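You operate a simulated robot arm through the tools that you are given. There is no shell and no other tool. Be economical: measure what you need, move in short steps, check, and stop when the job is done.

Carry out the task below with a simulated robot arm. There is one attempt and no reset: what you move stays moved.

JOB
Make room on the top of the folding table for the white refill bottle with the pink cap (marked "SOFT RINSE"). At the end: the clear glass jar stands where the beige sanding block stood; the pink scent pot from the top of the folding table is on the shelf of the pine rack; the white refill bottle with the pink cap stands where the pink scent pot stood; the beige sanding block is in the grey shallow tray; whatever was shut is shut again. Leave all else as you found it, and nothing knocked over.
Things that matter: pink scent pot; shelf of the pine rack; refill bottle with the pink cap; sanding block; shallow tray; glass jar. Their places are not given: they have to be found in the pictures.

Only the result counts: the job must be done as asked and must still hold three seconds after the hand-in. Knocking over, shifting, dropping, spilling or breaking anything else fails it. Lids that push on must go on centred and level and be pressed home; caps that screw on are set level and turned clockwise until they are tight.

ROBOT AND FRAMES
A 7-joint arm with a two-finger parallel gripper, fixed in place. Base frame: the origin is at the foot of the arm, x ahead of it, y to its left, z up; the work surface is at about z = 0.74. Lengths are in m, angles in degrees, forces in N, time in s.
With the tool pointing down near the work surface it reaches from about 0.2 to 0.68 m from the base axis. Its first joint turns from -66.0 to 66.0 degrees. Payload 2.4 kg.
The TCP is the grasp point between the finger pads, 0.03 m short of the fingertips. In the tool frame z runs along the fingers and y along their closing line. The gripper opens to 0.094 m. The fingers are 0.028 m wide and 0.01 m thick; the gripper's body (0.05 by 0.096 m) begins 0.055 m behind the TCP.
Orientation is that of the tool frame in the base frame, as [roll, pitch, yaw] about the fixed x, y, z axes, in that order (R = Rz(yaw) Ry(pitch) Rx(roll)). With the fingers straight down and closing along the base's y, the tool's x points along the base's -x, its y along +y and its z along -z.

CONTROLS
- The arm moves only by the tool step_arm. Its argument "deltas" is a list of rows, each a list of 7 numbers: the shift along the tool's x, y, z in m, then the turn, a rotation vector about the tool's x, y, z in degrees, then the opening, from 0 (shut) to 1 (fully open). In form: [[dx, dy, dz, ax, ay, az, jaw], ...]. A call has 1 to 20 rows; each row is the pose to reach, as a shift and turn from the pose commanded when the call began, along the tool's axes at that moment. A row lasts 0.2 s, in which the tool goes at most 0.05 m and 8.6 degrees; a call with a longer step from one row to the next is refused whole, and so is a gripper value outside its range. A pose out of reach is approached as far as the arm can. The call stops where the force on the tool passes 40 N (or 10 N more than at its start, if that is more) or the arm is blocked; 0.2 s more then pass. Each finger travels about 0.153 m/s and halts on what it meets, pressing with about 33 N; the grip force reading is that of the motor and also rises with nothing between the fingers. The clock runs only during rows and for 0.2 s after the last one: add rows that repeat a pose to give the fingers time. The reply holds the time, the measured pose of the TCP, the force on the tool along the base axes, the opening and the grip force, in the units named above and with some noise.
- Cameras (640 x 400 px; columns grow to the right, rows downward): "scene" is fixed at [0.0328, 0.5116, 1.4196]; the picture's right is [-0.58, -0.81, 0.00], its down [-0.67, 0.48, -0.57] and it looks along [0.46, -0.33, -0.82] (base axes); focal length 214 px, centre (320, 200). "wrist" rides on the gripper at [-0.037, 0, -0.058] in the tool frame; the picture's right is [0.00, -1.00, 0.00], its down [0.97, 0.00, -0.24] and it looks along [0.24, 0.00, 0.97] (tool axes); focal length 218 px, centre (320, 200).
- grab_frame(camera): a new picture of that camera. No time passes.
- point_at(camera, pixels): for up to 12 pixels [column, row] of the newest picture of that camera ("zoom" is the newest enlarged one), the place [x, y, z] in the base frame of the surface seen there, good to about 0.002 m, but the place of the scene camera against the robot may be out by one fixed shift of up to 0.018 m in any direction. No time passes.
- enlarge(camera, box): a new picture of the part [left, top, right, bottom] of that camera's present view, enlarged. No time passes.
- close_job(): hands the job in; it is judged then, once.

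Keep the steps short. Do not move on a guess: measure, check each grasp and each placing, and mend mistakes. In all there are 80 turns and 34 pictures (those below and enlarged ones count). Leave the gripper open and the arm clear of the work at the hand-in unless told otherwise, and finish with a single line.

The tools are called after ">>>" by a JSON object that holds its "name" and its "arguments". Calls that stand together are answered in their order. step_arm: Moves the arm, as the interface text tells. Its arguments: {"type":"object","properties":{"deltas":{"type":"array","items":{"type":"array","items":{"type":"number"}}}},"required":["deltas"]} The other tools are called the same way: grab_frame (camera) takes a picture; point_at (camera, pixels) gives the place of the surface under pixels of a picture; enlarge (camera, box) takes an enlarged picture of a part of a camera's view; close_job () hands the job in.

At the start:

```text
time: 0.0
ee_pos: [0.2667, 0.3024, 1.2371]
ee_rot: [180.0, 0.0, 179.9]
ft_force: [-0.6, -0.3, 0.4]
gripper_width: 0.0941
grip_force: 0.1
```

scene: 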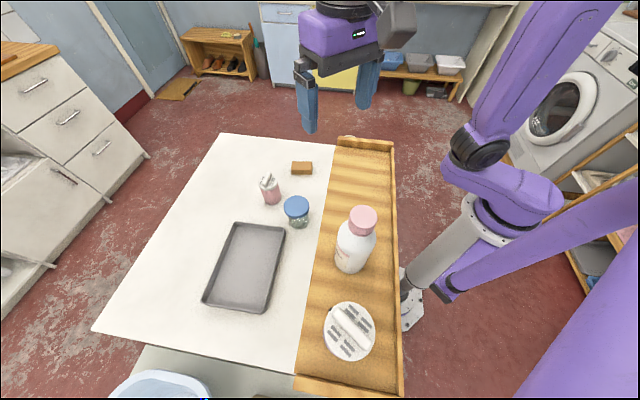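
wrist: 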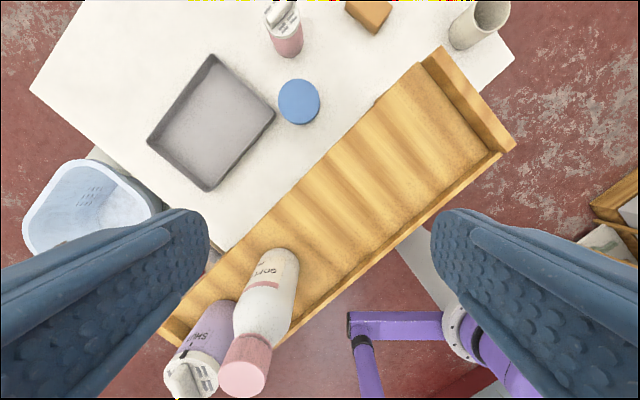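

I see the white table top, the wooden rack and the objects. I'll enlarge both views to tell the things apart.

>>> {"name": "enlarge", "arguments": {"camera": "scene", "box": [200, 120, 420, 258]}}

>>> {"name": "enlarge", "arguments": {"camera": "wrist", "box": [140, 0, 540, 250]}}

```text
2.90 times, centred on (310, 189) of scene
```

zoom: 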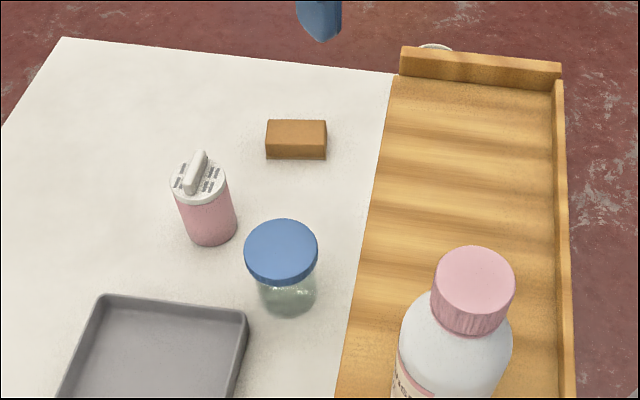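

```text
1.60 times, centred on (340, 125) of wrist
```

zoom: 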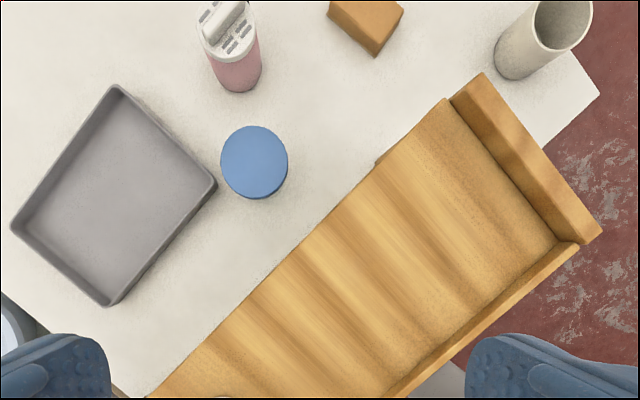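

Now I'll measure the objects: in the scene picture, jar lid (297,203), pot top (268,180), pot base, block (302,165), tray, bottle cap (362,220), shelf, and in the wrist picture the same ones, to get the camera shift.

>>> {"name": "point_at", "arguments": {"camera": "scene", "pixels": [[296, 205], [272, 192], [302, 164], [245, 265], [225, 190], [363, 218], [357, 175], [330, 200], [322, 215], [349, 332], [340, 260], [390, 260]]}}

>>> {"name": "point_at", "arguments": {"camera": "wrist", "pixels": [[298, 102], [284, 40], [370, 12], [212, 120], [330, 60], [245, 378], [400, 130], [300, 180], [477, 28], [188, 378], [505, 145], [440, 55]]}}

```text
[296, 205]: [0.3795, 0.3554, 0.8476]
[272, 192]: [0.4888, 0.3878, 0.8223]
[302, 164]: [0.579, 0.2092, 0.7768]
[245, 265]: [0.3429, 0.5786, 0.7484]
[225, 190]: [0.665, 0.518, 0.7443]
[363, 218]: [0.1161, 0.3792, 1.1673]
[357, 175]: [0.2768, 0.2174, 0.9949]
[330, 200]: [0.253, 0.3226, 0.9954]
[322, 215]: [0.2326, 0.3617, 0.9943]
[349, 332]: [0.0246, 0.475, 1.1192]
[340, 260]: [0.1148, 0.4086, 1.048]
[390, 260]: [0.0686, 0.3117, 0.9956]
```

```text
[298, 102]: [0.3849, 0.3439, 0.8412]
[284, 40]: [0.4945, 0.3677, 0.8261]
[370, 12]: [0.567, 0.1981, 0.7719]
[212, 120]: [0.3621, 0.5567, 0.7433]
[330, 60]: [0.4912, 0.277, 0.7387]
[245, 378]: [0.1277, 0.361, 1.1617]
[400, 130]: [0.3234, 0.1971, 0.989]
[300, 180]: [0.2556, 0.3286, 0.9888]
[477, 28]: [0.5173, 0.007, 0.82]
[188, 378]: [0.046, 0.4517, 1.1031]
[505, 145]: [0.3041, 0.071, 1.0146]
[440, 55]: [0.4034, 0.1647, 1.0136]
```

The shelf is at z≈0.99 and the table at 0.74. I'll move above the table, at safe height, for a closer wrist picture of block, pot and jar.

>>> {"name": "step_arm", "arguments": {"deltas": [[-0.04, -0.009, 0.02, 0, 0, 0, 1], [-0.08, -0.018, 0.04, 0, 0, 0, 1], [-0.12, -0.027, 0.06, 0, 0, 0, 1], [-0.16, -0.036, 0.08, 0, 0, 0, 1], [-0.2, -0.045, 0.1, 0, 0, 0, 1], [-0.233, -0.052, 0.137, 0, 0, 0, 1], [-0.233, -0.052, 0.137, 0, 0, 0, 1]]}}

>>> {"name": "grab_frame", "arguments": {"camera": "wrist"}}

>>> {"name": "grab_frame", "arguments": {"camera": "scene"}}

```text
time: 1.6
ee_pos: [0.499, 0.2492, 1.1008]
ee_rot: [180.0, 0.1, 179.9]
ft_force: [-0.2, 0.1, 0.6]
gripper_width: 0.094
grip_force: 0.1
```

```text
29 pictures are left
```

wrist: 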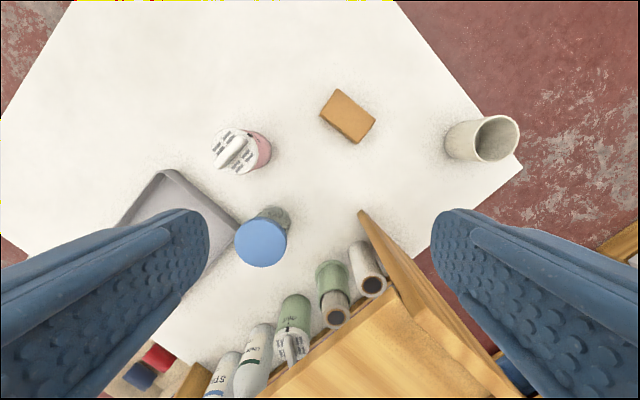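

```text
28 pictures are left
```

scene: 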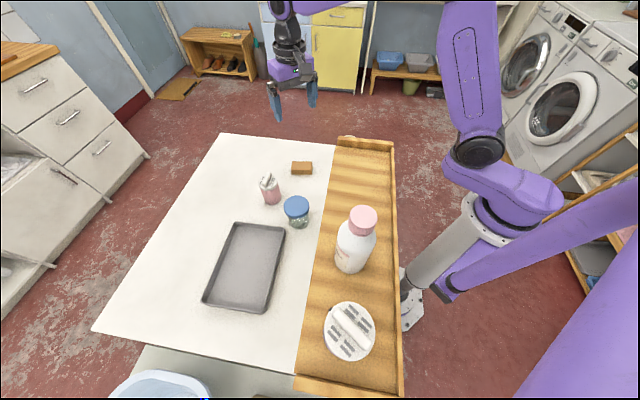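

Clear view. Measure block corners (around (347,117)), pot, jar, cup and the rack-side bottles.

>>> {"name": "point_at", "arguments": {"camera": "wrist", "pixels": [[336, 90], [321, 113], [357, 142], [374, 120], [347, 116], [262, 238], [237, 243], [285, 238], [233, 152], [265, 150], [281, 217], [340, 260]]}}

>>> {"name": "enlarge", "arguments": {"camera": "wrist", "box": [190, 80, 400, 280]}}

```text
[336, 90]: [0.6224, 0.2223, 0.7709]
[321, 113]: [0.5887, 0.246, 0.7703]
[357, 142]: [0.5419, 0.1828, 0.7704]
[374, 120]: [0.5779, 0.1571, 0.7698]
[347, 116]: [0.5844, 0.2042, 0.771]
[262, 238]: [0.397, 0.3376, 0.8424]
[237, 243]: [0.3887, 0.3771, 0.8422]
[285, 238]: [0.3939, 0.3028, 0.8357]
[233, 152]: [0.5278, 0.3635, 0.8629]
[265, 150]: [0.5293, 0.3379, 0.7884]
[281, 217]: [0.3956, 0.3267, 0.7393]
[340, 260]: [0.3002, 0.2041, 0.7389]
```

```text
2.00 times, centred on (295, 180) of wrist
```

zoom: 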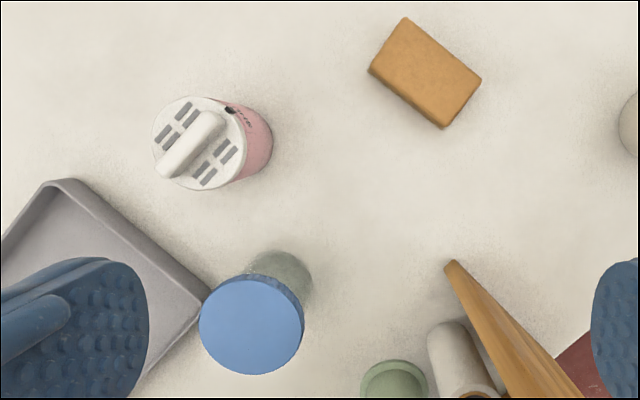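

Block: centre ≈(0.583,0.202), 41×79 mm, top z 0.771, short side along ≈144°. I'll go over it and turn the tool by −54° about its z, and stop at z 0.90.

>>> {"name": "step_arm", "arguments": {"deltas": [[-0.012, -0.0067, 0.028, 0, 0, -7.7, 1], [-0.024, -0.0134, 0.056, 0, 0, -15.4, 1], [-0.036, -0.02, 0.084, 0, 0, -23.1, 1], [-0.048, -0.027, 0.112, 0, 0, -30.8, 1], [-0.06, -0.034, 0.14, 0, 0, -38.5, 1], [-0.072, -0.04, 0.17, 0, 0, -46.2, 1], [-0.0837, -0.0472, 0.2, 0, 0, -54, 1], [-0.0837, -0.0472, 0.2, 0, 0, -54, 1]]}}

>>> {"name": "grab_frame", "arguments": {"camera": "wrist"}}

```text
time: 3.4
ee_pos: [0.5818, 0.2037, 0.9011]
ee_rot: [-179.9, 0.0, -125.9]
ft_force: [0.4, -0.1, 0.0]
gripper_width: 0.0938
grip_force: 0.2
```

```text
26 pictures are left
```

wrist: 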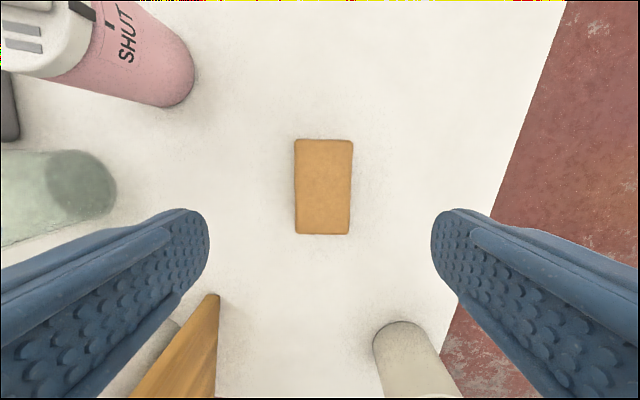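

Aligned. Measure the block corners once more from near, at (295,140),(352,140),(349,234),(296,233).

>>> {"name": "point_at", "arguments": {"camera": "wrist", "pixels": [[298, 143], [349, 143], [346, 230], [299, 230], [323, 187], [402, 330], [217, 297]]}}

>>> {"name": "step_arm", "arguments": {"deltas": [[0, 0, 0.04, 0, 0, 0, 1], [0, 0, 0.08, 0, 0, 0, 1], [0, 0, 0.11, 0, 0, 0, 1], [0, 0, 0.126, 0, 0, 0, 1], [0, 0, 0.126, 0, 0, 0, 1]]}}

```text
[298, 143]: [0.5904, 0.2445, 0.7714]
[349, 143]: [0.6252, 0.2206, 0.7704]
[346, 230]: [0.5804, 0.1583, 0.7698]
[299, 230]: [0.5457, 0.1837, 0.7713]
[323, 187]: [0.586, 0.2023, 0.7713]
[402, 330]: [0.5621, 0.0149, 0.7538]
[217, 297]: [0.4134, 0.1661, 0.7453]
```

```text
time: 4.6
ee_pos: [0.581, 0.2031, 0.7731]
ee_rot: [-180.0, 0.1, -126.0]
ft_force: [0.2, -0.2, 0.3]
gripper_width: 0.0941
grip_force: 0.1
```

Block centre (0.585,0.202). Now close the fingers and lift.

>>> {"name": "step_arm", "arguments": {"deltas": [[0, 0, 0, 0, 0, 0, 0], [0, 0, 0, 0, 0, 0, 0], [0, 0, 0, 0, 0, 0, 0], [0, 0, -0.04, 0, 0, 0, 0], [0, 0, -0.08, 0, 0, 0, 0], [0, 0, -0.12, 0, 0, 0, 0], [0, 0, -0.16, 0, 0, 0, 0]]}}

>>> {"name": "point_at", "arguments": {"camera": "scene", "pixels": [[237, 224], [285, 229], [262, 312], [203, 300], [245, 265], [255, 250], [234, 285]]}}

```text
time: 6.2
ee_pos: [0.5819, 0.202, 0.9339]
ee_rot: [-179.9, 0.0, -126.0]
ft_force: [0.7, 0.9, -0.3]
gripper_width: 0.0555
grip_force: 33.0
```

```text
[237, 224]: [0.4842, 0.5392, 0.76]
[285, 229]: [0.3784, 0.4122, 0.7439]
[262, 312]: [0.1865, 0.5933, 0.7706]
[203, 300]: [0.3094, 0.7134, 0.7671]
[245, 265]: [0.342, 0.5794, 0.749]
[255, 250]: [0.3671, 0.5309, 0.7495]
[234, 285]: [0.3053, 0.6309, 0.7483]
```

Held (0.0555 m opening; the block is a bit wider than seen). Lift to z≈0.98 and carry it over the tray, towards (0.37,0.53).

>>> {"name": "step_arm", "arguments": {"deltas": [[0, 0, -0.05, 0, 0, 0, 0], [-0.0156, 0.0405, -0.05, 0, 0, 0, 0], [-0.0313, 0.081, -0.05, 0, 0, 0, 0], [-0.0469, 0.1215, -0.05, 0, 0, 0, 0], [-0.0625, 0.162, -0.05, 0, 0, 0, 0], [-0.0782, 0.2024, -0.05, 0, 0, 0, 0], [-0.0938, 0.2429, -0.05, 0, 0, 0, 0], [-0.1094, 0.2834, -0.05, 0, 0, 0, 0], [-0.1251, 0.3239, -0.05, 0, 0, 0, 0], [-0.1407, 0.3644, -0.05, 0, 0, 0, 0], [-0.1407, 0.3644, -0.05, 0, 0, 0, 0]]}}

>>> {"name": "grab_frame", "arguments": {"camera": "wrist"}}

```text
time: 8.6
ee_pos: [0.3711, 0.5333, 0.9837]
ee_rot: [179.9, 0.0, -126.0]
ft_force: [0.0, 1.2, -0.4]
gripper_width: 0.0556
grip_force: 32.8
```

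```text
25 pictures are left
```

wrist: 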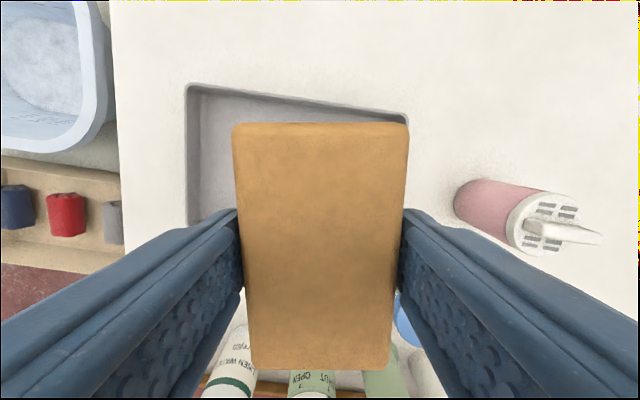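

The block is straight in the grip. Measure the visible tray rim: (188,88), (407,118), inside floor (215,110), (190,215).

>>> {"name": "point_at", "arguments": {"camera": "wrist", "pixels": [[189, 86], [405, 118], [215, 130], [190, 220], [300, 110], [320, 250], [245, 135], [400, 135], [255, 360], [385, 360]]}}

```text
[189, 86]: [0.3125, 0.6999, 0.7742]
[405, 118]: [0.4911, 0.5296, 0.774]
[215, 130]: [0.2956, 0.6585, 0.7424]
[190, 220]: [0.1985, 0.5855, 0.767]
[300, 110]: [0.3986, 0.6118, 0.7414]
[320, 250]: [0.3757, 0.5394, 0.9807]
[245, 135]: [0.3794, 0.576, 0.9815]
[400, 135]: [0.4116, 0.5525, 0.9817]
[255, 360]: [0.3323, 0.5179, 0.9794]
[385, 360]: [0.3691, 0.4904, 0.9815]
```

Block centre (0.373,0.534) lies well inside the tray (centre ≈(0.347,0.557), floor 0.742). Lower by 0.204.

>>> {"name": "step_arm", "arguments": {"deltas": [[0, 0, 0.05, 0, 0, 0, 0], [0, 0, 0.1, 0, 0, 0, 0], [0, 0, 0.15, 0, 0, 0, 0], [0, 0, 0.185, 0, 0, 0, 0], [0, 0, 0.204, 0, 0, 0, 0], [0, 0, 0.204, 0, 0, 0, 0]]}}

```text
time: 10.0
ee_pos: [0.3708, 0.5324, 0.7787]
ee_rot: [179.9, 0.0, -125.9]
ft_force: [0.4, -0.2, -1.1]
gripper_width: 0.0557
grip_force: 33.4
```

Just above the floor. Release and rise to z≈1.0.

>>> {"name": "step_arm", "arguments": {"deltas": [[0, 0, 0.001, 0, 0, 0, 0.5], [0, 0, 0.001, 0, 0, 0, 0.8], [0, 0, 0.001, 0, 0, 0, 1], [0, 0, -0.02, 0, 0, 0, 1], [0, 0, -0.06, 0, 0, 0, 1], [0, 0, -0.11, 0, 0, 0, 1], [0, 0, -0.16, 0, 0, 0, 1], [0, 0, -0.21, 0, 0, 0, 1], [0, 0, -0.21, 0, 0, 0, 1]]}}

>>> {"name": "grab_frame", "arguments": {"camera": "wrist"}}

```text
time: 12.0
ee_pos: [0.3696, 0.5302, 0.9947]
ee_rot: [180.0, 0.0, -126.0]
ft_force: [-0.4, 0.3, 0.4]
gripper_width: 0.094
grip_force: 0.0
```

```text
24 pictures are left
```

wrist: 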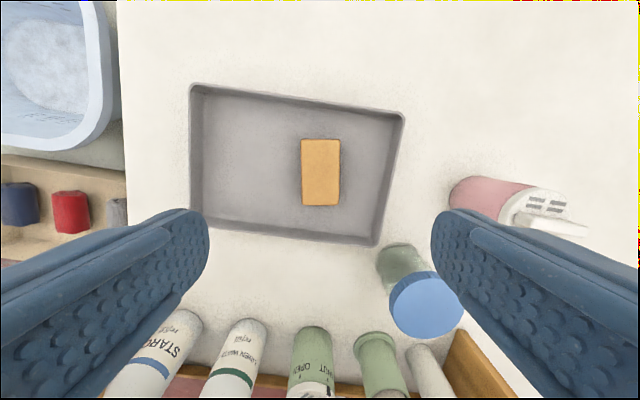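

Block is flat in the tray. Now look closely at the jar's lid and body.

>>> {"name": "enlarge", "arguments": {"camera": "scene", "box": [250, 165, 330, 240]}}

```text
5.33 times, centred on (290, 202) of scene
```

zoom: 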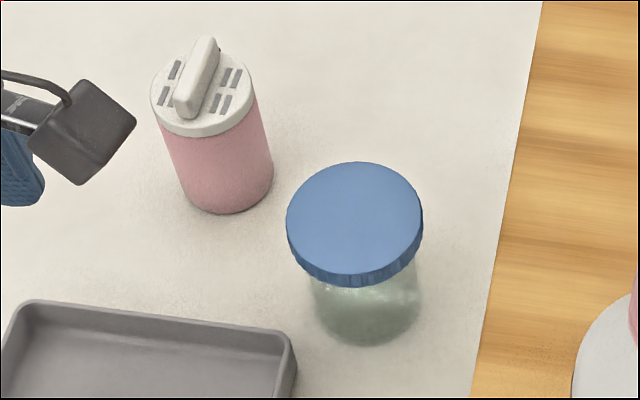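

The jar has a ribbed lid about 81 mm wide over a 69 mm glass body. I'll move straight above it, keeping the same orientation (fingers clear of the rack edge and tray), and measure.

>>> {"name": "step_arm", "arguments": {"deltas": [[0.0284, -0.0259, 0, 0, 0, 0, 1], [0.0568, -0.0519, 0, 0, 0, 0, 1], [0.0853, -0.0778, 0, 0, 0, 0, 1], [0.1137, -0.1038, 0, 0, 0, 0, 1], [0.1421, -0.1297, 0.02, 0, 0, 0, 1], [0.1421, -0.1297, 0.02, 0, 0, 0, 1]]}}

>>> {"name": "grab_frame", "arguments": {"camera": "wrist"}}

```text
time: 13.4
ee_pos: [0.3931, 0.3391, 0.9733]
ee_rot: [-180.0, 0.0, -126.0]
ft_force: [0.3, 1.2, -0.4]
gripper_width: 0.0939
grip_force: 0.1
```

```text
22 pictures are left
```

wrist: 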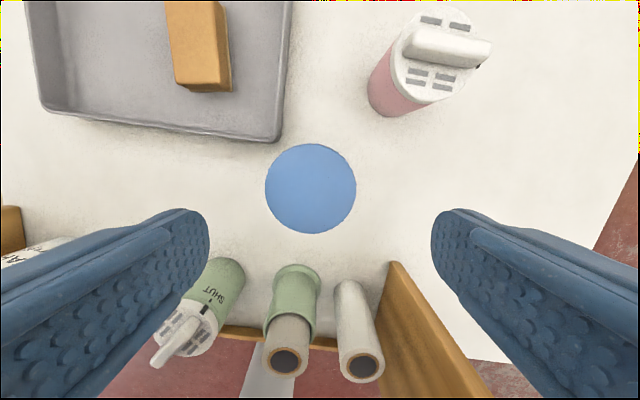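

Lid disc at centre (310,188). Measure its edges.

>>> {"name": "point_at", "arguments": {"camera": "wrist", "pixels": [[268, 188], [353, 188], [310, 147], [310, 230], [310, 188], [305, 280], [355, 300], [225, 270], [388, 265]]}}

```text
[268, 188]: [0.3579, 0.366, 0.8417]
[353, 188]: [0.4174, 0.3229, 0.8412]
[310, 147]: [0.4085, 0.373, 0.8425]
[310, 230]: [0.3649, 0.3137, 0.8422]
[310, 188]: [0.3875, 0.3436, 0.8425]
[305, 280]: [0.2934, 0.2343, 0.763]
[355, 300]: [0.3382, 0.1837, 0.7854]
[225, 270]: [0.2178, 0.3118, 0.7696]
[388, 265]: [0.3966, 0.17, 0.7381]
```

Lid centre (0.387,0.344), 79 mm wide, top z 0.842. I'll shift 7.7 mm along tool y and go down to TCP z 0.832.

>>> {"name": "step_arm", "arguments": {"deltas": [[-0.0005, 0.0077, 0.02, 0, 0, 0, 1], [-0.0005, 0.0077, 0.06, 0, 0, 0, 1], [-0.0005, 0.0077, 0.1, 0, 0, 0, 1], [-0.0005, 0.0077, 0.125, 0, 0, 0, 1], [-0.0005, 0.0077, 0.141, 0, 0, 0, 1], [-0.0005, 0.0077, 0.141, 0, 0, 0, 1]]}}

>>> {"name": "grab_frame", "arguments": {"camera": "wrist"}}

```text
time: 14.2
ee_pos: [0.3892, 0.3447, 0.8817]
ee_rot: [-179.9, 0.6, -126.0]
ft_force: [0.7, 1.1, 1.1]
gripper_width: 0.094
grip_force: 0.1
stopped in row 4: the force on the tool passed its limit (the readings are from after the stop); the commanded pose is now the measured one
```

```text
21 pictures are left
```

wrist: 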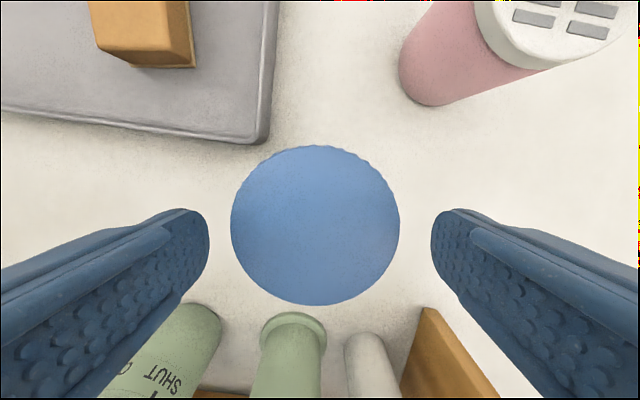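

Something stopped the arm at z 0.882, before the fingers reached the lid. Look at the scene.

>>> {"name": "grab_frame", "arguments": {"camera": "scene"}}

```text
20 pictures are left
```

scene: 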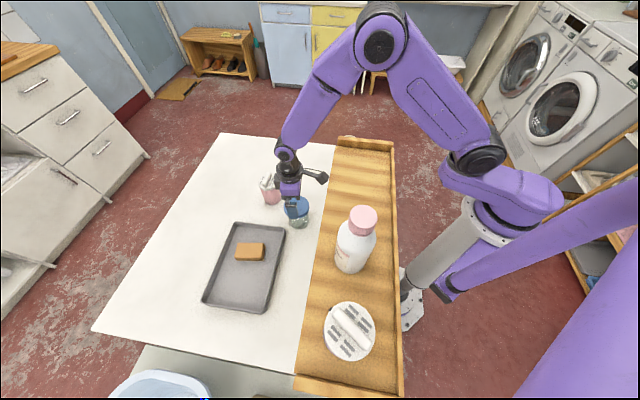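

A dark bracket protrudes from the gripper towards the rack (about (320,177)). Enlarge.

>>> {"name": "enlarge", "arguments": {"camera": "scene", "box": [260, 130, 360, 240]}}

>>> {"name": "point_at", "arguments": {"camera": "scene", "pixels": [[322, 177], [326, 182], [310, 174], [335, 185], [318, 182], [333, 150], [325, 210], [318, 250], [307, 320]]}}

```text
3.64 times, centred on (310, 185) of scene
```

zoom: 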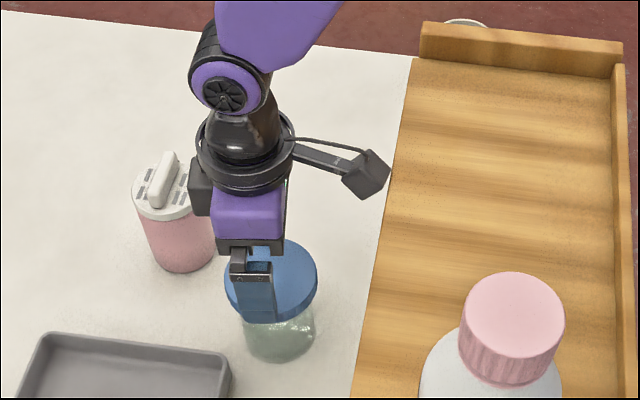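

```text
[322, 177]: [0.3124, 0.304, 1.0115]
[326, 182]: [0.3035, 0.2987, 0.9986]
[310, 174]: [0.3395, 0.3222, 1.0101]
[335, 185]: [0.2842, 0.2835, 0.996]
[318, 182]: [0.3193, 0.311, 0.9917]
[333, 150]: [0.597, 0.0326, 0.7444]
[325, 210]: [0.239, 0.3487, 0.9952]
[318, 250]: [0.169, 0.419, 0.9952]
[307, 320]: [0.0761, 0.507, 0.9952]
```

A sensor box on a bracket sits on tool +x and touched the shelf edge. Nothing moved. I'll rise to z≈0.98 and turn the tool +90° about z, so that the bracket points along the rack and over the tray.

>>> {"name": "step_arm", "arguments": {"deltas": [[0, 0, -0.03, 0, 0, 0, 1], [0, 0, -0.07, 0, 0, 0, 1], [0, 0, -0.1, 0, 0, 0, 1], [0, 0, -0.1, 0, 0, 8.2, 1], [0, 0, -0.1, 0, 0, 16.4, 1], [0, 0, -0.1, 0, 0, 24.6, 1], [0, 0, -0.1, 0, 0, 32.8, 1], [0, 0, -0.1, 0, 0, 41, 1], [0, 0, -0.1, 0, 0, 49.2, 1], [0, 0, -0.1, 0, 0, 57.4, 1], [0, 0, -0.1, 0, 0, 65.6, 1], [0, 0, -0.1, 0, 0, 73.8, 1], [0, 0, -0.1, 0, 0, 82, 1], [0, 0, -0.1, 0, 0, 90, 1], [0, 0, -0.1, 0, 0, 90, 1]]}}

>>> {"name": "grab_frame", "arguments": {"camera": "wrist"}}

```text
time: 17.4
ee_pos: [0.3892, 0.3436, 0.9814]
ee_rot: [179.6, 0.1, 143.9]
ft_force: [0.0, -1.0, 0.1]
gripper_width: 0.0938
grip_force: 0.1
```

```text
18 pictures are left
```

wrist: 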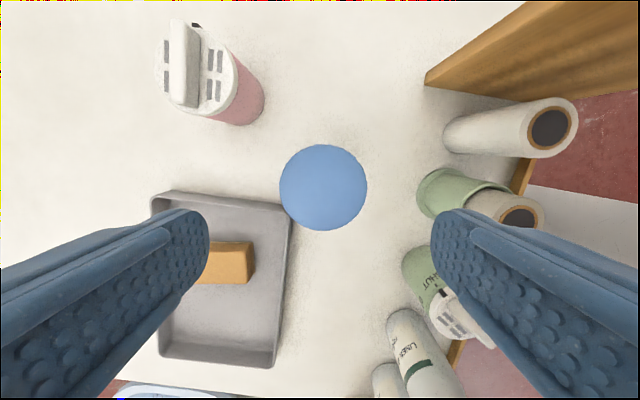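

Measure the lid again, and the left edge of the green pots beside where the right finger goes.

>>> {"name": "point_at", "arguments": {"camera": "wrist", "pixels": [[283, 187], [363, 187], [323, 148], [323, 227], [323, 187], [420, 190], [408, 255], [450, 135], [430, 78], [430, 90]]}}

```text
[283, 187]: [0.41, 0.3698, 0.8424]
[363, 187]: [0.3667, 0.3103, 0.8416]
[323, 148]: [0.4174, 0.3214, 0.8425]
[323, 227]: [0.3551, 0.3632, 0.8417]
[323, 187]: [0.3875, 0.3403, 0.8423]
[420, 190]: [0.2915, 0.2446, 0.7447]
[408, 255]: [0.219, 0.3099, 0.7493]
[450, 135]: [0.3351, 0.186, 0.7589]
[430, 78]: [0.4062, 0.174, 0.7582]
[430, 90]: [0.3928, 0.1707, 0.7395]
```

Lid centre ≈(0.387,0.342). Descend to z 0.832.

>>> {"name": "step_arm", "arguments": {"deltas": [[0.0007, -0.0024, 0.03, 0, 0, 0, 1], [0.0007, -0.0024, 0.07, 0, 0, 0, 1], [0.0007, -0.0024, 0.11, 0, 0, 0, 1], [0.0007, -0.0024, 0.135, 0, 0, 0, 1], [0.0007, -0.0024, 0.149, 0, 0, 0, 1], [0.0007, -0.0024, 0.149, 0, 0, 0, 1]]}}

```text
time: 18.8
ee_pos: [0.387, 0.3428, 0.833]
ee_rot: [179.6, 0.2, 144.1]
ft_force: [0.6, 0.6, 0.1]
gripper_width: 0.094
grip_force: 0.0
```

Good, no contact. Close on the lid and make a 5 mm test lift to read the weight.

>>> {"name": "step_arm", "arguments": {"deltas": [[0, 0, 0, 0, 0, 0, 0.7], [0, 0, 0, 0, 0, 0, 0], [0, 0, 0, 0, 0, 0, 0], [0, 0, -0.003, 0, 0, 0, 0], [0, 0, -0.006, 0, 0, 0, 0], [0, 0, -0.006, 0, 0, 0, 0]]}}

>>> {"name": "enlarge", "arguments": {"camera": "scene", "box": [250, 165, 330, 240]}}

```text
time: 20.2
ee_pos: [0.3868, 0.3422, 0.8389]
ee_rot: [179.6, 0.1, 144.2]
ft_force: [0.4, 0.6, -2.9]
gripper_width: 0.0826
grip_force: 32.7
```

```text
5.33 times, centred on (290, 202) of scene
```

zoom: 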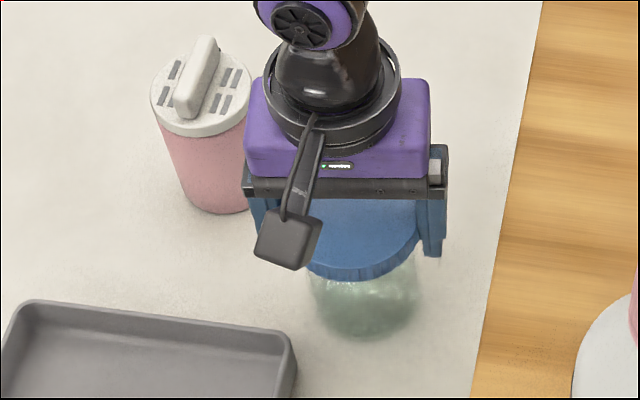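

Load of about 3 N: jar and lid come up together. Lift to z≈1.0, then carry to above (0.585,0.202).

>>> {"name": "step_arm", "arguments": {"deltas": [[0, 0, -0.03, 0, 0, 0, 0], [0, 0, -0.07, 0, 0, 0, 0], [0, 0, -0.11, 0, 0, 0, 0], [0, 0, -0.15, 0, 0, 0, 0], [0, 0, -0.165, 0, 0, 0, 0], [-0.035, 0.0005, -0.165, 0, 0, 0, 0], [-0.075, 0.001, -0.165, 0, 0, 0, 0], [-0.115, 0.0015, -0.165, 0, 0, 0, 0], [-0.155, 0.002, -0.165, 0, 0, 0, 0], [-0.195, 0.0025, -0.165, 0, 0, 0, 0], [-0.225, 0.003, -0.165, 0, 0, 0, 0], [-0.2428, 0.0031, -0.165, 0, 0, 0, 0], [-0.2428, 0.0031, -0.165, 0, 0, 0, 0]]}}

>>> {"name": "grab_frame", "arguments": {"camera": "scene"}}

```text
time: 23.0
ee_pos: [0.5848, 0.2005, 1.0039]
ee_rot: [179.6, 0.1, 144.0]
ft_force: [0.6, -0.8, -2.8]
gripper_width: 0.0825
grip_force: 33.2
```

```text
16 pictures are left
```

scene: 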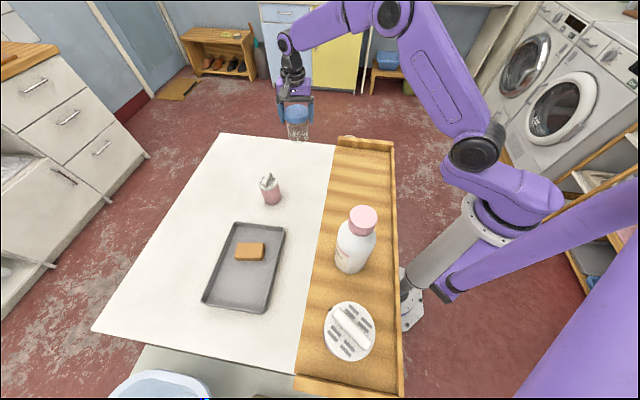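

Jar hangs straight. It was gripped at TCP z 0.833 while standing; lower by 0.170.

>>> {"name": "step_arm", "arguments": {"deltas": [[0, 0.001, 0.04, 0, 0, 0, 0], [0, 0.001, 0.08, 0, 0, 0, 0], [0, 0.001, 0.12, 0, 0, 0, 0], [0, 0.001, 0.15, 0, 0, 0, 0], [0, 0.001, 0.165, 0, 0, 0, 0], [0, 0.001, 0.17, 0, 0, 0, 0], [0, 0.001, 0.17, 0, 0, 0, 0]]}}

```text
time: 24.6
ee_pos: [0.5841, 0.2049, 0.8347]
ee_rot: [179.6, 0.1, 144.1]
ft_force: [0.9, 0.0, -1.7]
gripper_width: 0.0824
grip_force: 32.5
```

Near the table (z 0.8347). Nudge 1.5 mm lower, release, and rise.

>>> {"name": "step_arm", "arguments": {"deltas": [[0, 0, 0.0015, 0, 0, 0, 0], [0, 0, 0.0015, 0, 0, 0, 0.95], [0, 0, 0.0015, 0, 0, 0, 1], [0, 0, 0.0015, 0, 0, 0, 1], [0, 0, -0.03, 0, 0, 0, 1], [0, 0, -0.08, 0, 0, 0, 1], [0, 0, -0.13, 0, 0, 0, 1], [0, 0, -0.18, 0, 0, 0, 1], [0, 0, -0.2, 0, 0, 0, 1]]}}

>>> {"name": "grab_frame", "arguments": {"camera": "wrist"}}

```text
time: 26.6
ee_pos: [0.5853, 0.2028, 1.0339]
ee_rot: [179.6, 0.1, 144.2]
ft_force: [-0.2, -0.1, 0.3]
gripper_width: 0.0941
grip_force: 0.0
```

```text
15 pictures are left
```

wrist: 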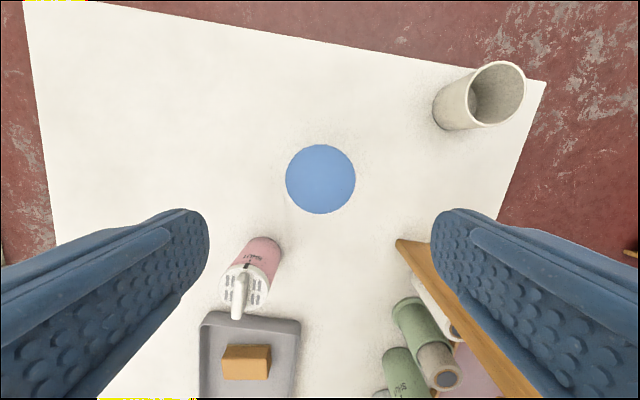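

Jar stands. Next the pink pot near (0.515,0.35): move above it, keep the orientation, and measure.

>>> {"name": "step_arm", "arguments": {"deltas": [[0.0358, 0.0194, 0, 0, 0, 0, 1], [0.0715, 0.0389, 0, 0, 0, 0, 1], [0.107, 0.0583, 0, 0, 0, 0, 1], [0.143, 0.0777, 0.02, 0, 0, 0, 1], [0.143, 0.0777, 0.02, 0, 0, 0, 1]]}}

>>> {"name": "grab_frame", "arguments": {"camera": "wrist"}}

```text
time: 27.8
ee_pos: [0.5139, 0.3492, 1.0153]
ee_rot: [179.7, 0.1, 144.1]
ft_force: [-0.1, 0.0, 0.3]
gripper_width: 0.094
grip_force: 0.1
```

```text
14 pictures are left
```

wrist: 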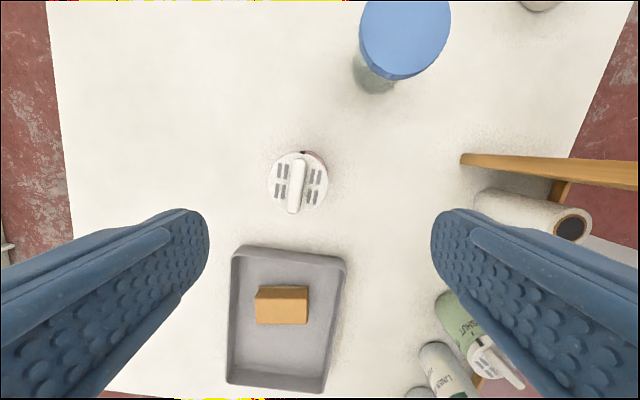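

Pot lid disc centred (298,183). Measure it.

>>> {"name": "point_at", "arguments": {"camera": "wrist", "pixels": [[271, 183], [325, 183], [305, 155], [288, 210], [298, 170], [294, 205], [284, 183], [312, 183], [322, 158], [320, 200]]}}

>>> {"name": "enlarge", "arguments": {"camera": "wrist", "box": [258, 140, 338, 225]}}

```text
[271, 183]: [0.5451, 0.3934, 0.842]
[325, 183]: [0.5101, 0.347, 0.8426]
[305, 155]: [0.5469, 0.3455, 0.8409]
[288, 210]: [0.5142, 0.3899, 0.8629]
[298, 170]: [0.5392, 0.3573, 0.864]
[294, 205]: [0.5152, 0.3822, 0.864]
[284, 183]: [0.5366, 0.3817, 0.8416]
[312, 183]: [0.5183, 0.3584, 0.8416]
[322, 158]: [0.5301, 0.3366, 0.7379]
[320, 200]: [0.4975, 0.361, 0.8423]
```

```text
4.71 times, centred on (298, 182) of wrist
```

zoom: 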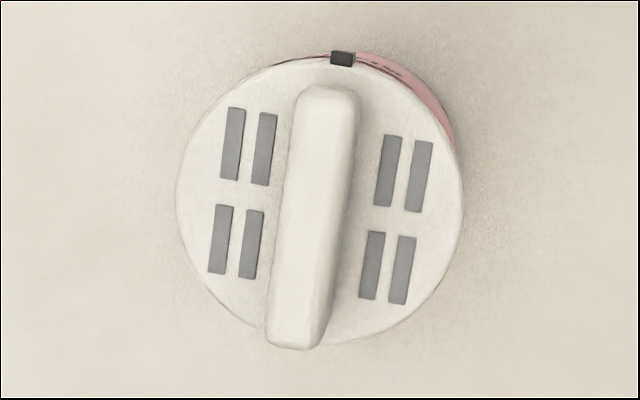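

Pot centre (0.5276,0.370), 61 mm wide, lid z 0.842, handle top 0.864. Align and go down to TCP z 0.818 (palm at 0.873, above the handle).

>>> {"name": "step_arm", "arguments": {"deltas": [[0.0011, 0.0249, 0.02, 0, 0, 0, 1], [0.0011, 0.0249, 0.06, 0, 0, 0, 1], [0.0011, 0.0249, 0.1, 0, 0, 0, 1], [0.0011, 0.0249, 0.14, 0, 0, 0, 1], [0.0011, 0.0249, 0.18, 0, 0, 0, 1], [0.0011, 0.0249, 0.197, 0, 0, 0, 1], [0.0011, 0.0249, 0.197, 0, 0, 0, 1]]}}

```text
time: 29.4
ee_pos: [0.53, 0.3706, 0.8176]
ee_rot: [179.6, 0.1, 144.0]
ft_force: [0.4, -0.1, -0.4]
gripper_width: 0.0938
grip_force: 0.1
```

Clear. Close and lift to z≈1.13.

>>> {"name": "step_arm", "arguments": {"deltas": [[0, 0, 0, 0, 0, 0, 0.5], [0, 0, 0, 0, 0, 0, 0], [0, 0, 0, 0, 0, 0, 0], [0, 0, -0.01, 0, 0, 0, 0], [0, 0, -0.05, 0, 0, 0, 0], [0, 0, -0.1, 0, 0, 0, 0], [0, 0, -0.15, 0, 0, 0, 0], [0, 0, -0.2, 0, 0, 0, 0], [0, 0, -0.25, 0, 0, 0, 0], [0, 0, -0.312, 0, 0, 0, 0], [0, 0, -0.312, 0, 0, 0, 0]]}}

```text
refused: row 10 steps farther than a row can; nothing moved
```

>>> {"name": "step_arm", "arguments": {"deltas": [[0, 0, 0, 0, 0, 0, 0.5], [0, 0, 0, 0, 0, 0, 0], [0, 0, 0, 0, 0, 0, 0], [0, 0, -0.01, 0, 0, 0, 0], [0, 0, -0.05, 0, 0, 0, 0], [0, 0, -0.1, 0, 0, 0, 0], [0, 0, -0.15, 0, 0, 0, 0], [0, 0, -0.2, 0, 0, 0, 0], [0, 0, -0.25, 0, 0, 0, 0], [0, 0, -0.29, 0, 0, 0, 0], [0, 0, -0.312, 0, 0, 0, 0], [0, 0, -0.312, 0, 0, 0, 0]]}}

>>> {"name": "grab_frame", "arguments": {"camera": "scene"}}

```text
time: 32.0
ee_pos: [0.529, 0.37, 1.129]
ee_rot: [179.6, 0.0, 144.2]
ft_force: [-0.4, -0.8, -0.1]
gripper_width: 0.0659
grip_force: 33.2
```

```text
12 pictures are left
```

scene: 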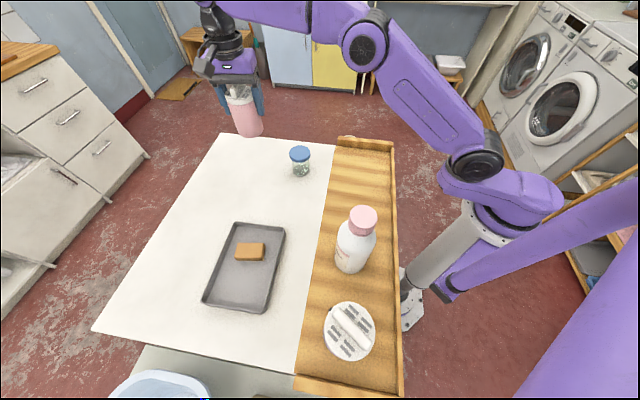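

Pot held. Measure the shelf edges in the scene picture, plus the jar lid (300,153) to find the camera's shift.

>>> {"name": "point_at", "arguments": {"camera": "scene", "pixels": [[300, 153], [334, 160], [385, 160], [330, 185], [386, 185], [358, 175], [360, 195], [350, 235], [337, 250], [375, 250], [363, 220], [362, 150]]}}

```text
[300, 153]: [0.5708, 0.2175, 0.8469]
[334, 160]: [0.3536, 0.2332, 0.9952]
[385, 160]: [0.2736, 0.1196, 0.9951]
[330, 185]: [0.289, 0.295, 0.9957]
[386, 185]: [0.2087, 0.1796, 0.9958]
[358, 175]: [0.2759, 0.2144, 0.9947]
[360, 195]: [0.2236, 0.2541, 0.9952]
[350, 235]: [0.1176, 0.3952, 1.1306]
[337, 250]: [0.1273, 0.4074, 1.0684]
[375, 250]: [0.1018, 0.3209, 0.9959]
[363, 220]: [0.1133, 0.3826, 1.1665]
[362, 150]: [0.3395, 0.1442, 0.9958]
```

The scene camera's shift is about (+0.013,−0.016,−0.006). The free middle of the shelf is near (0.295,0.193). Carry the pot there at z 1.13.

>>> {"name": "step_arm", "arguments": {"deltas": [[0.0122, -0.0401, 0, 0, 0, 0, 0], [0.0243, -0.0802, 0, 0, 0, 0, 0], [0.0365, -0.1203, 0, 0, 0, 0, 0], [0.0487, -0.1605, 0, 0, 0, 0, 0], [0.0609, -0.2006, 0, 0, 0, 0, 0], [0.073, -0.2407, 0, 0, 0, 0, 0], [0.0852, -0.2808, 0, 0, 0, 0, 0], [0.0852, -0.2808, 0, 0, 0, 0, 0]]}}

```text
time: 33.8
ee_pos: [0.2942, 0.1932, 1.1263]
ee_rot: [179.6, 0.1, 144.1]
ft_force: [0.1, 0.8, -1.5]
gripper_width: 0.0655
grip_force: 32.6
```

Now over the shelf's middle. Lower by 0.057 to TCP z≈1.069.

>>> {"name": "step_arm", "arguments": {"deltas": [[0, 0, 0.02, 0, 0, 0, 0], [0, 0, 0.04, 0, 0, 0, 0], [0, 0, 0.052, 0, 0, 0, 0], [0, 0, 0.058, 0, 0, 0, 0], [0, 0, 0.058, 0, 0, 0, 0]]}}

>>> {"name": "enlarge", "arguments": {"camera": "scene", "box": [280, 90, 440, 250]}}

```text
time: 35.0
ee_pos: [0.2936, 0.1924, 1.0694]
ee_rot: [179.6, 0.1, 144.1]
ft_force: [0.0, 0.4, -0.6]
gripper_width: 0.0653
grip_force: 32.9
```

```text
2.50 times, centred on (360, 170) of scene
```

zoom: 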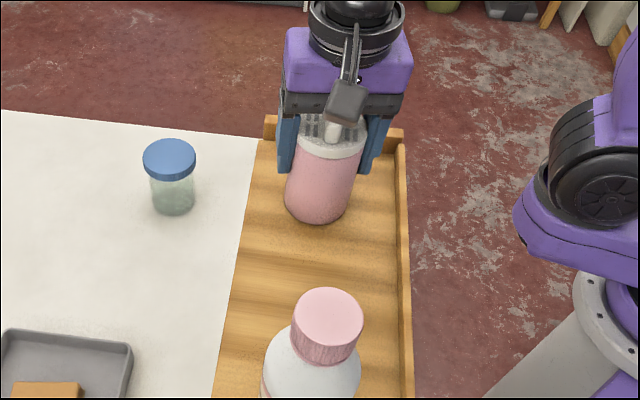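

Pot sits mid-shelf, nearly touching. Lower 1.5 mm, release, rise to z≈1.25.

>>> {"name": "step_arm", "arguments": {"deltas": [[0, 0, 0.002, 0, 0, 0, 0], [0, 0, 0.002, 0, 0, 0, 0.85], [0, 0, 0.002, 0, 0, 0, 1], [0, 0, 0.002, 0, 0, 0, 1], [0, 0, -0.02, 0, 0, 0, 1], [0, 0, -0.06, 0, 0, 0, 1], [0, 0, -0.11, 0, 0, 0, 1], [0, 0, -0.16, 0, 0, 0, 1], [0, 0, -0.2, 0, 0, 0, 1], [0, 0, -0.2, 0, 0, 0, 1]]}}

>>> {"name": "grab_frame", "arguments": {"camera": "wrist"}}

```text
time: 37.2
ee_pos: [0.293, 0.1925, 1.2657]
ee_rot: [179.6, 0.1, 144.2]
ft_force: [-0.8, 0.3, 0.3]
gripper_width: 0.0942
grip_force: 0.1
```

```text
10 pictures are left
```

wrist: 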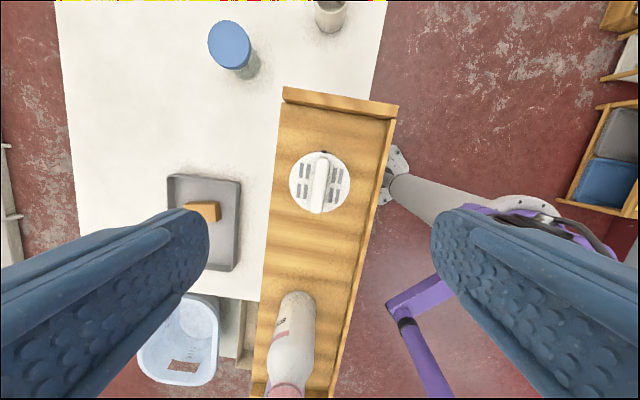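

The pot stands on the shelf. Now move above the refill bottle near (0.13,0.365) at z≈1.3 to measure the cap.

>>> {"name": "step_arm", "arguments": {"deltas": [[0.037, 0.0076, -0.01, 0, 0, 0, 1], [0.074, 0.0152, -0.02, 0, 0, 0, 1], [0.111, 0.0228, -0.03, 0, 0, 0, 1], [0.148, 0.0304, -0.035, 0, 0, 0, 1], [0.185, 0.038, -0.035, 0, 0, 0, 1], [0.2223, 0.0455, -0.035, 0, 0, 0, 1], [0.2223, 0.0455, -0.035, 0, 0, 0, 1]]}}

>>> {"name": "grab_frame", "arguments": {"camera": "wrist"}}

```text
time: 38.8
ee_pos: [0.1385, 0.3571, 1.3023]
ee_rot: [179.6, 0.1, 144.1]
ft_force: [1.0, -0.2, -0.2]
gripper_width: 0.0942
grip_force: 0.1
```

```text
9 pictures are left
```

wrist: 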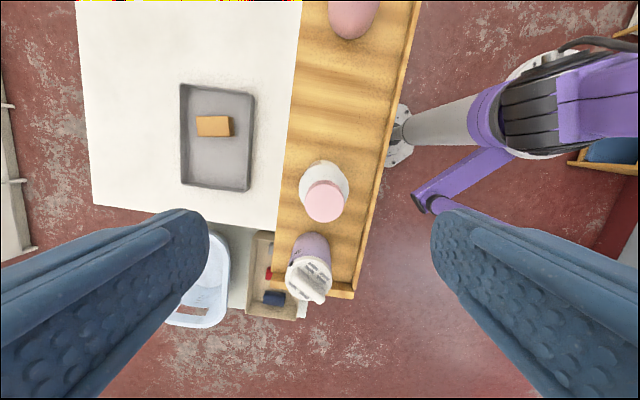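

Reachable. Measure cap top (324,201), its edges, and the shoulder points.

>>> {"name": "point_at", "arguments": {"camera": "wrist", "pixels": [[324, 201], [307, 201], [341, 201], [324, 184], [324, 218], [325, 178], [325, 172], [325, 165], [302, 185], [347, 185], [308, 285], [312, 245]]}}

>>> {"name": "enlarge", "arguments": {"camera": "scene", "box": [315, 180, 405, 290]}}

```text
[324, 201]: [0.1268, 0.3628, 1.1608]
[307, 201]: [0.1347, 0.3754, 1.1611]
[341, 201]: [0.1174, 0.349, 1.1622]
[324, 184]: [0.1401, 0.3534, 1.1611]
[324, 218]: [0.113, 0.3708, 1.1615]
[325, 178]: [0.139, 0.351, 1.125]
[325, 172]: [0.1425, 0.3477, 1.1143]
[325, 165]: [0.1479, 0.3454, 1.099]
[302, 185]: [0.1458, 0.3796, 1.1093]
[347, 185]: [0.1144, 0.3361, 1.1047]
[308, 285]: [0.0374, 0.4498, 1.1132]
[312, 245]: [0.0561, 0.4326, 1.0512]
```

```text
3.64 times, centred on (360, 235) of scene
```

zoom: 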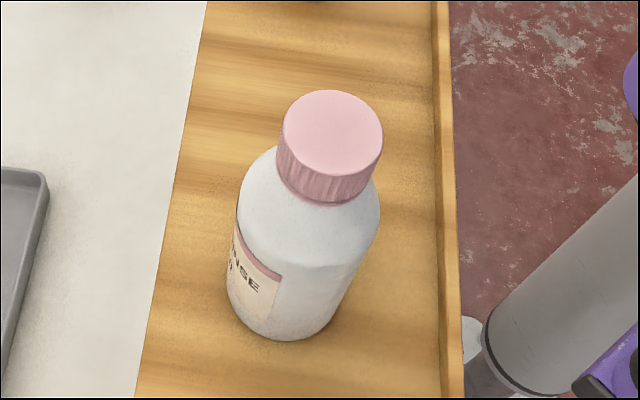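

Cap: centre (0.1268,0.3622), 33 mm wide, z 1.125–1.161; the shoulder widens below 1.125. Grip the cap with TCP z 1.156 (tips at 1.126). Descend first.

>>> {"name": "step_arm", "arguments": {"deltas": [[0.0125, -0.0028, 0.02, 0, 0, 0, 1], [0.0125, -0.0028, 0.06, 0, 0, 0, 1], [0.0125, -0.0028, 0.1, 0, 0, 0, 1], [0.0125, -0.0028, 0.13, 0, 0, 0, 1], [0.0125, -0.0028, 0.146, 0, 0, 0, 1], [0.0125, -0.0028, 0.146, 0, 0, 0, 1]]}}

>>> {"name": "grab_frame", "arguments": {"camera": "wrist"}}

```text
time: 40.2
ee_pos: [0.129, 0.3656, 1.1568]
ee_rot: [179.7, 0.2, 144.2]
ft_force: [0.8, 0.1, -0.5]
gripper_width: 0.0939
grip_force: 0.0
```

```text
7 pictures are left
```

wrist: 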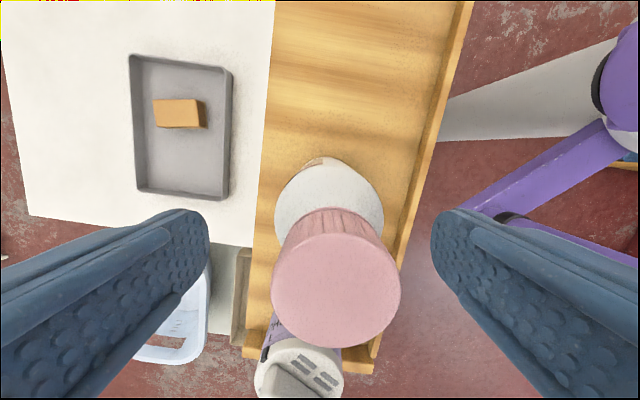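

Cap appears 16 px right of the finger middle, about 4 mm: shift tool y −4 mm and close gently.

>>> {"name": "step_arm", "arguments": {"deltas": [[0, -0.004, 0, 0, 0, 0, 1], [0, -0.004, 0, 0, 0, 0, 0.6], [0, -0.004, 0, 0, 0, 0, 0.45], [0, -0.004, 0, 0, 0, 0, 0.3], [0, -0.004, 0, 0, 0, 0, 0], [0, -0.004, 0, 0, 0, 0, 0], [0, -0.004, 0, 0, 0, 0, 0]]}}

```text
time: 41.8
ee_pos: [0.1276, 0.3611, 1.1572]
ee_rot: [179.6, 0.1, 144.1]
ft_force: [0.0, 0.0, 0.4]
gripper_width: 0.0366
grip_force: 32.9
```

Cap gripped (0.0366). Test lift of 10 mm and read the force.

>>> {"name": "step_arm", "arguments": {"deltas": [[0, 0, -0.004, 0, 0, 0, 0], [0, 0, -0.01, 0, 0, 0, 0], [0, 0, -0.01, 0, 0, 0, 0]]}}

>>> {"name": "enlarge", "arguments": {"camera": "scene", "box": [315, 160, 405, 290]}}

```text
time: 42.6
ee_pos: [0.1268, 0.3623, 1.1683]
ee_rot: [179.6, 0.0, 144.0]
ft_force: [0.2, -0.1, 0.5]
gripper_width: 0.0365
grip_force: 33.6
```

```text
3.08 times, centred on (360, 225) of scene
```

zoom: 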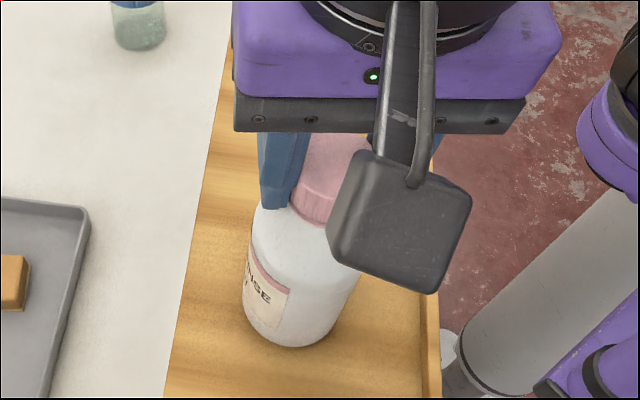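

The force shows no clear load, so I need to check whether the bottle follows. Lift straight up another 40 mm and look.

>>> {"name": "step_arm", "arguments": {"deltas": [[0, 0, -0.02, 0, 0, 0, 0], [0, 0, -0.04, 0, 0, 0, 0], [0, 0, -0.04, 0, 0, 0, 0]]}}

>>> {"name": "grab_frame", "arguments": {"camera": "scene"}}

```text
time: 43.4
ee_pos: [0.1269, 0.3602, 1.2075]
ee_rot: [179.5, 0.2, 144.0]
ft_force: [0.1, 0.1, -0.5]
gripper_width: 0.0365
grip_force: 32.8
```

```text
5 pictures are left
```

scene: 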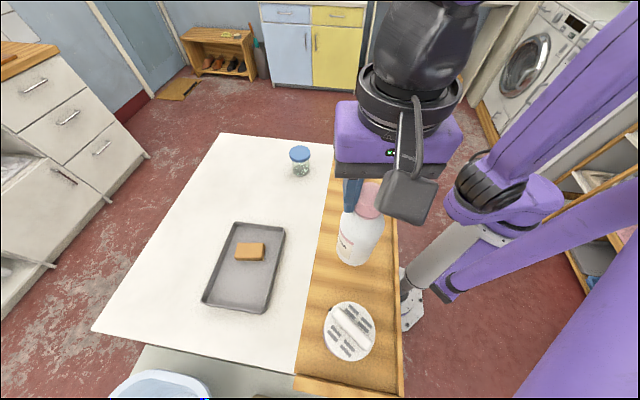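

The bottle rose with its cap (its base went from row 273 to 265); it's just light. Rise to 1.265 and carry it to above (0.5276,0.370).

>>> {"name": "step_arm", "arguments": {"deltas": [[0, 0, -0.03, 0, 0, 0, 0], [0, 0, -0.058, 0, 0, 0, 0], [-0.0319, 0.0243, -0.058, 0, 0, 0, 0], [-0.0638, 0.0486, -0.058, 0, 0, 0, 0], [-0.0956, 0.0729, -0.058, 0, 0, 0, 0], [-0.1275, 0.0972, -0.058, 0, 0, 0, 0], [-0.1594, 0.1215, -0.058, 0, 0, 0, 0], [-0.1913, 0.1457, -0.058, 0, 0, 0, 0], [-0.2232, 0.17, -0.058, 0, 0, 0, 0], [-0.255, 0.1943, -0.058, 0, 0, 0, 0], [-0.2869, 0.2186, -0.058, 0, 0, 0, 0], [-0.3188, 0.2429, -0.058, 0, 0, 0, 0], [-0.3188, 0.2429, -0.058, 0, 0, 0, 0]]}}

```text
time: 46.2
ee_pos: [0.4876, 0.3451, 1.242]
ee_rot: [179.6, 0.1, 144.1]
ft_force: [-0.1, 0.9, -0.7]
gripper_width: 0.0368
grip_force: 33.1
out of reach, approached as far as the arm can: row 11, 12, 13
```

Too high to reach out that far. Lower by 0.12 in place (only free table below) and read the pose.

>>> {"name": "step_arm", "arguments": {"deltas": [[0, 0, 0.03, 0, 0, 0, 0], [0, 0, 0.06, 0, 0, 0, 0], [0, 0, 0.09, 0, 0, 0, 0], [0, 0, 0.12, 0, 0, 0, 0], [0, 0, 0.12, 0, 0, 0, 0]]}}

```text
time: 47.4
ee_pos: [0.4894, 0.346, 1.1228]
ee_rot: [179.7, 0.0, 144.0]
ft_force: [1.1, -1.1, -1.5]
gripper_width: 0.0365
grip_force: 32.7
```

Now at z 1.123. Shift to (0.5276,0.370) and lower to z≈1.0.

>>> {"name": "step_arm", "arguments": {"deltas": [[-0.0084, 0.021, 0.02, 0, 0, 0, 0], [-0.0168, 0.0419, 0.05, 0, 0, 0, 0], [-0.0168, 0.0419, 0.09, 0, 0, 0, 0], [-0.0168, 0.0419, 0.12, 0, 0, 0, 0], [-0.0168, 0.0419, 0.12, 0, 0, 0, 0]]}}

>>> {"name": "enlarge", "arguments": {"camera": "scene", "box": [200, 60, 420, 260]}}

```text
time: 48.6
ee_pos: [0.5272, 0.3719, 1.0017]
ee_rot: [179.5, 0.1, 144.0]
ft_force: [0.4, 0.5, -0.7]
gripper_width: 0.0368
grip_force: 32.5
```

```text
2.00 times, centred on (310, 160) of scene
```

zoom: 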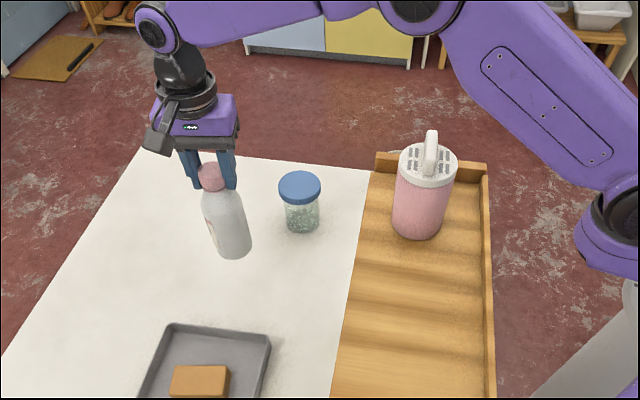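

Bottle hangs straight and the jar and the shelf pot stand. Lower to TCP z≈0.909, slowly at the end.

>>> {"name": "step_arm", "arguments": {"deltas": [[0, -0.001, 0.04, 0, 0, 0, 0], [0, -0.001, 0.07, 0, 0, 0, 0], [0, -0.001, 0.085, 0, 0, 0, 0], [0, -0.001, 0.09, 0, 0, 0, 0], [0, -0.001, 0.093, 0, 0, 0, 0], [0, -0.001, 0.093, 0, 0, 0, 0]]}}

```text
time: 50.0
ee_pos: [0.5271, 0.3709, 0.9108]
ee_rot: [179.6, 0.1, 144.1]
ft_force: [0.7, 0.5, -0.5]
gripper_width: 0.0366
grip_force: 32.8
```

Now go down 1 mm at a time until the table pushes back.

>>> {"name": "step_arm", "arguments": {"deltas": [[0, 0, 0.001, 0, 0, 0, 0], [0, 0, 0.002, 0, 0, 0, 0], [0, 0, 0.003, 0, 0, 0, 0], [0, 0, 0.003, 0, 0, 0, 0]]}}

```text
time: 51.0
ee_pos: [0.5268, 0.3704, 0.9087]
ee_rot: [179.7, 0.0, 144.0]
ft_force: [-0.1, -0.8, -1.0]
gripper_width: 0.0365
grip_force: 33.1
```

>>> {"name": "step_arm", "arguments": {"deltas": [[0, 0, 0.001, 0, 0, 0, 0], [0, 0, 0.002, 0, 0, 0, 0], [0, 0, 0.002, 0, 0, 0, 0]]}}

```text
time: 51.8
ee_pos: [0.5265, 0.3711, 0.9064]
ee_rot: [179.6, 0.1, 144.1]
ft_force: [-0.4, 0.2, 3.4]
gripper_width: 0.0363
grip_force: 33.1
```

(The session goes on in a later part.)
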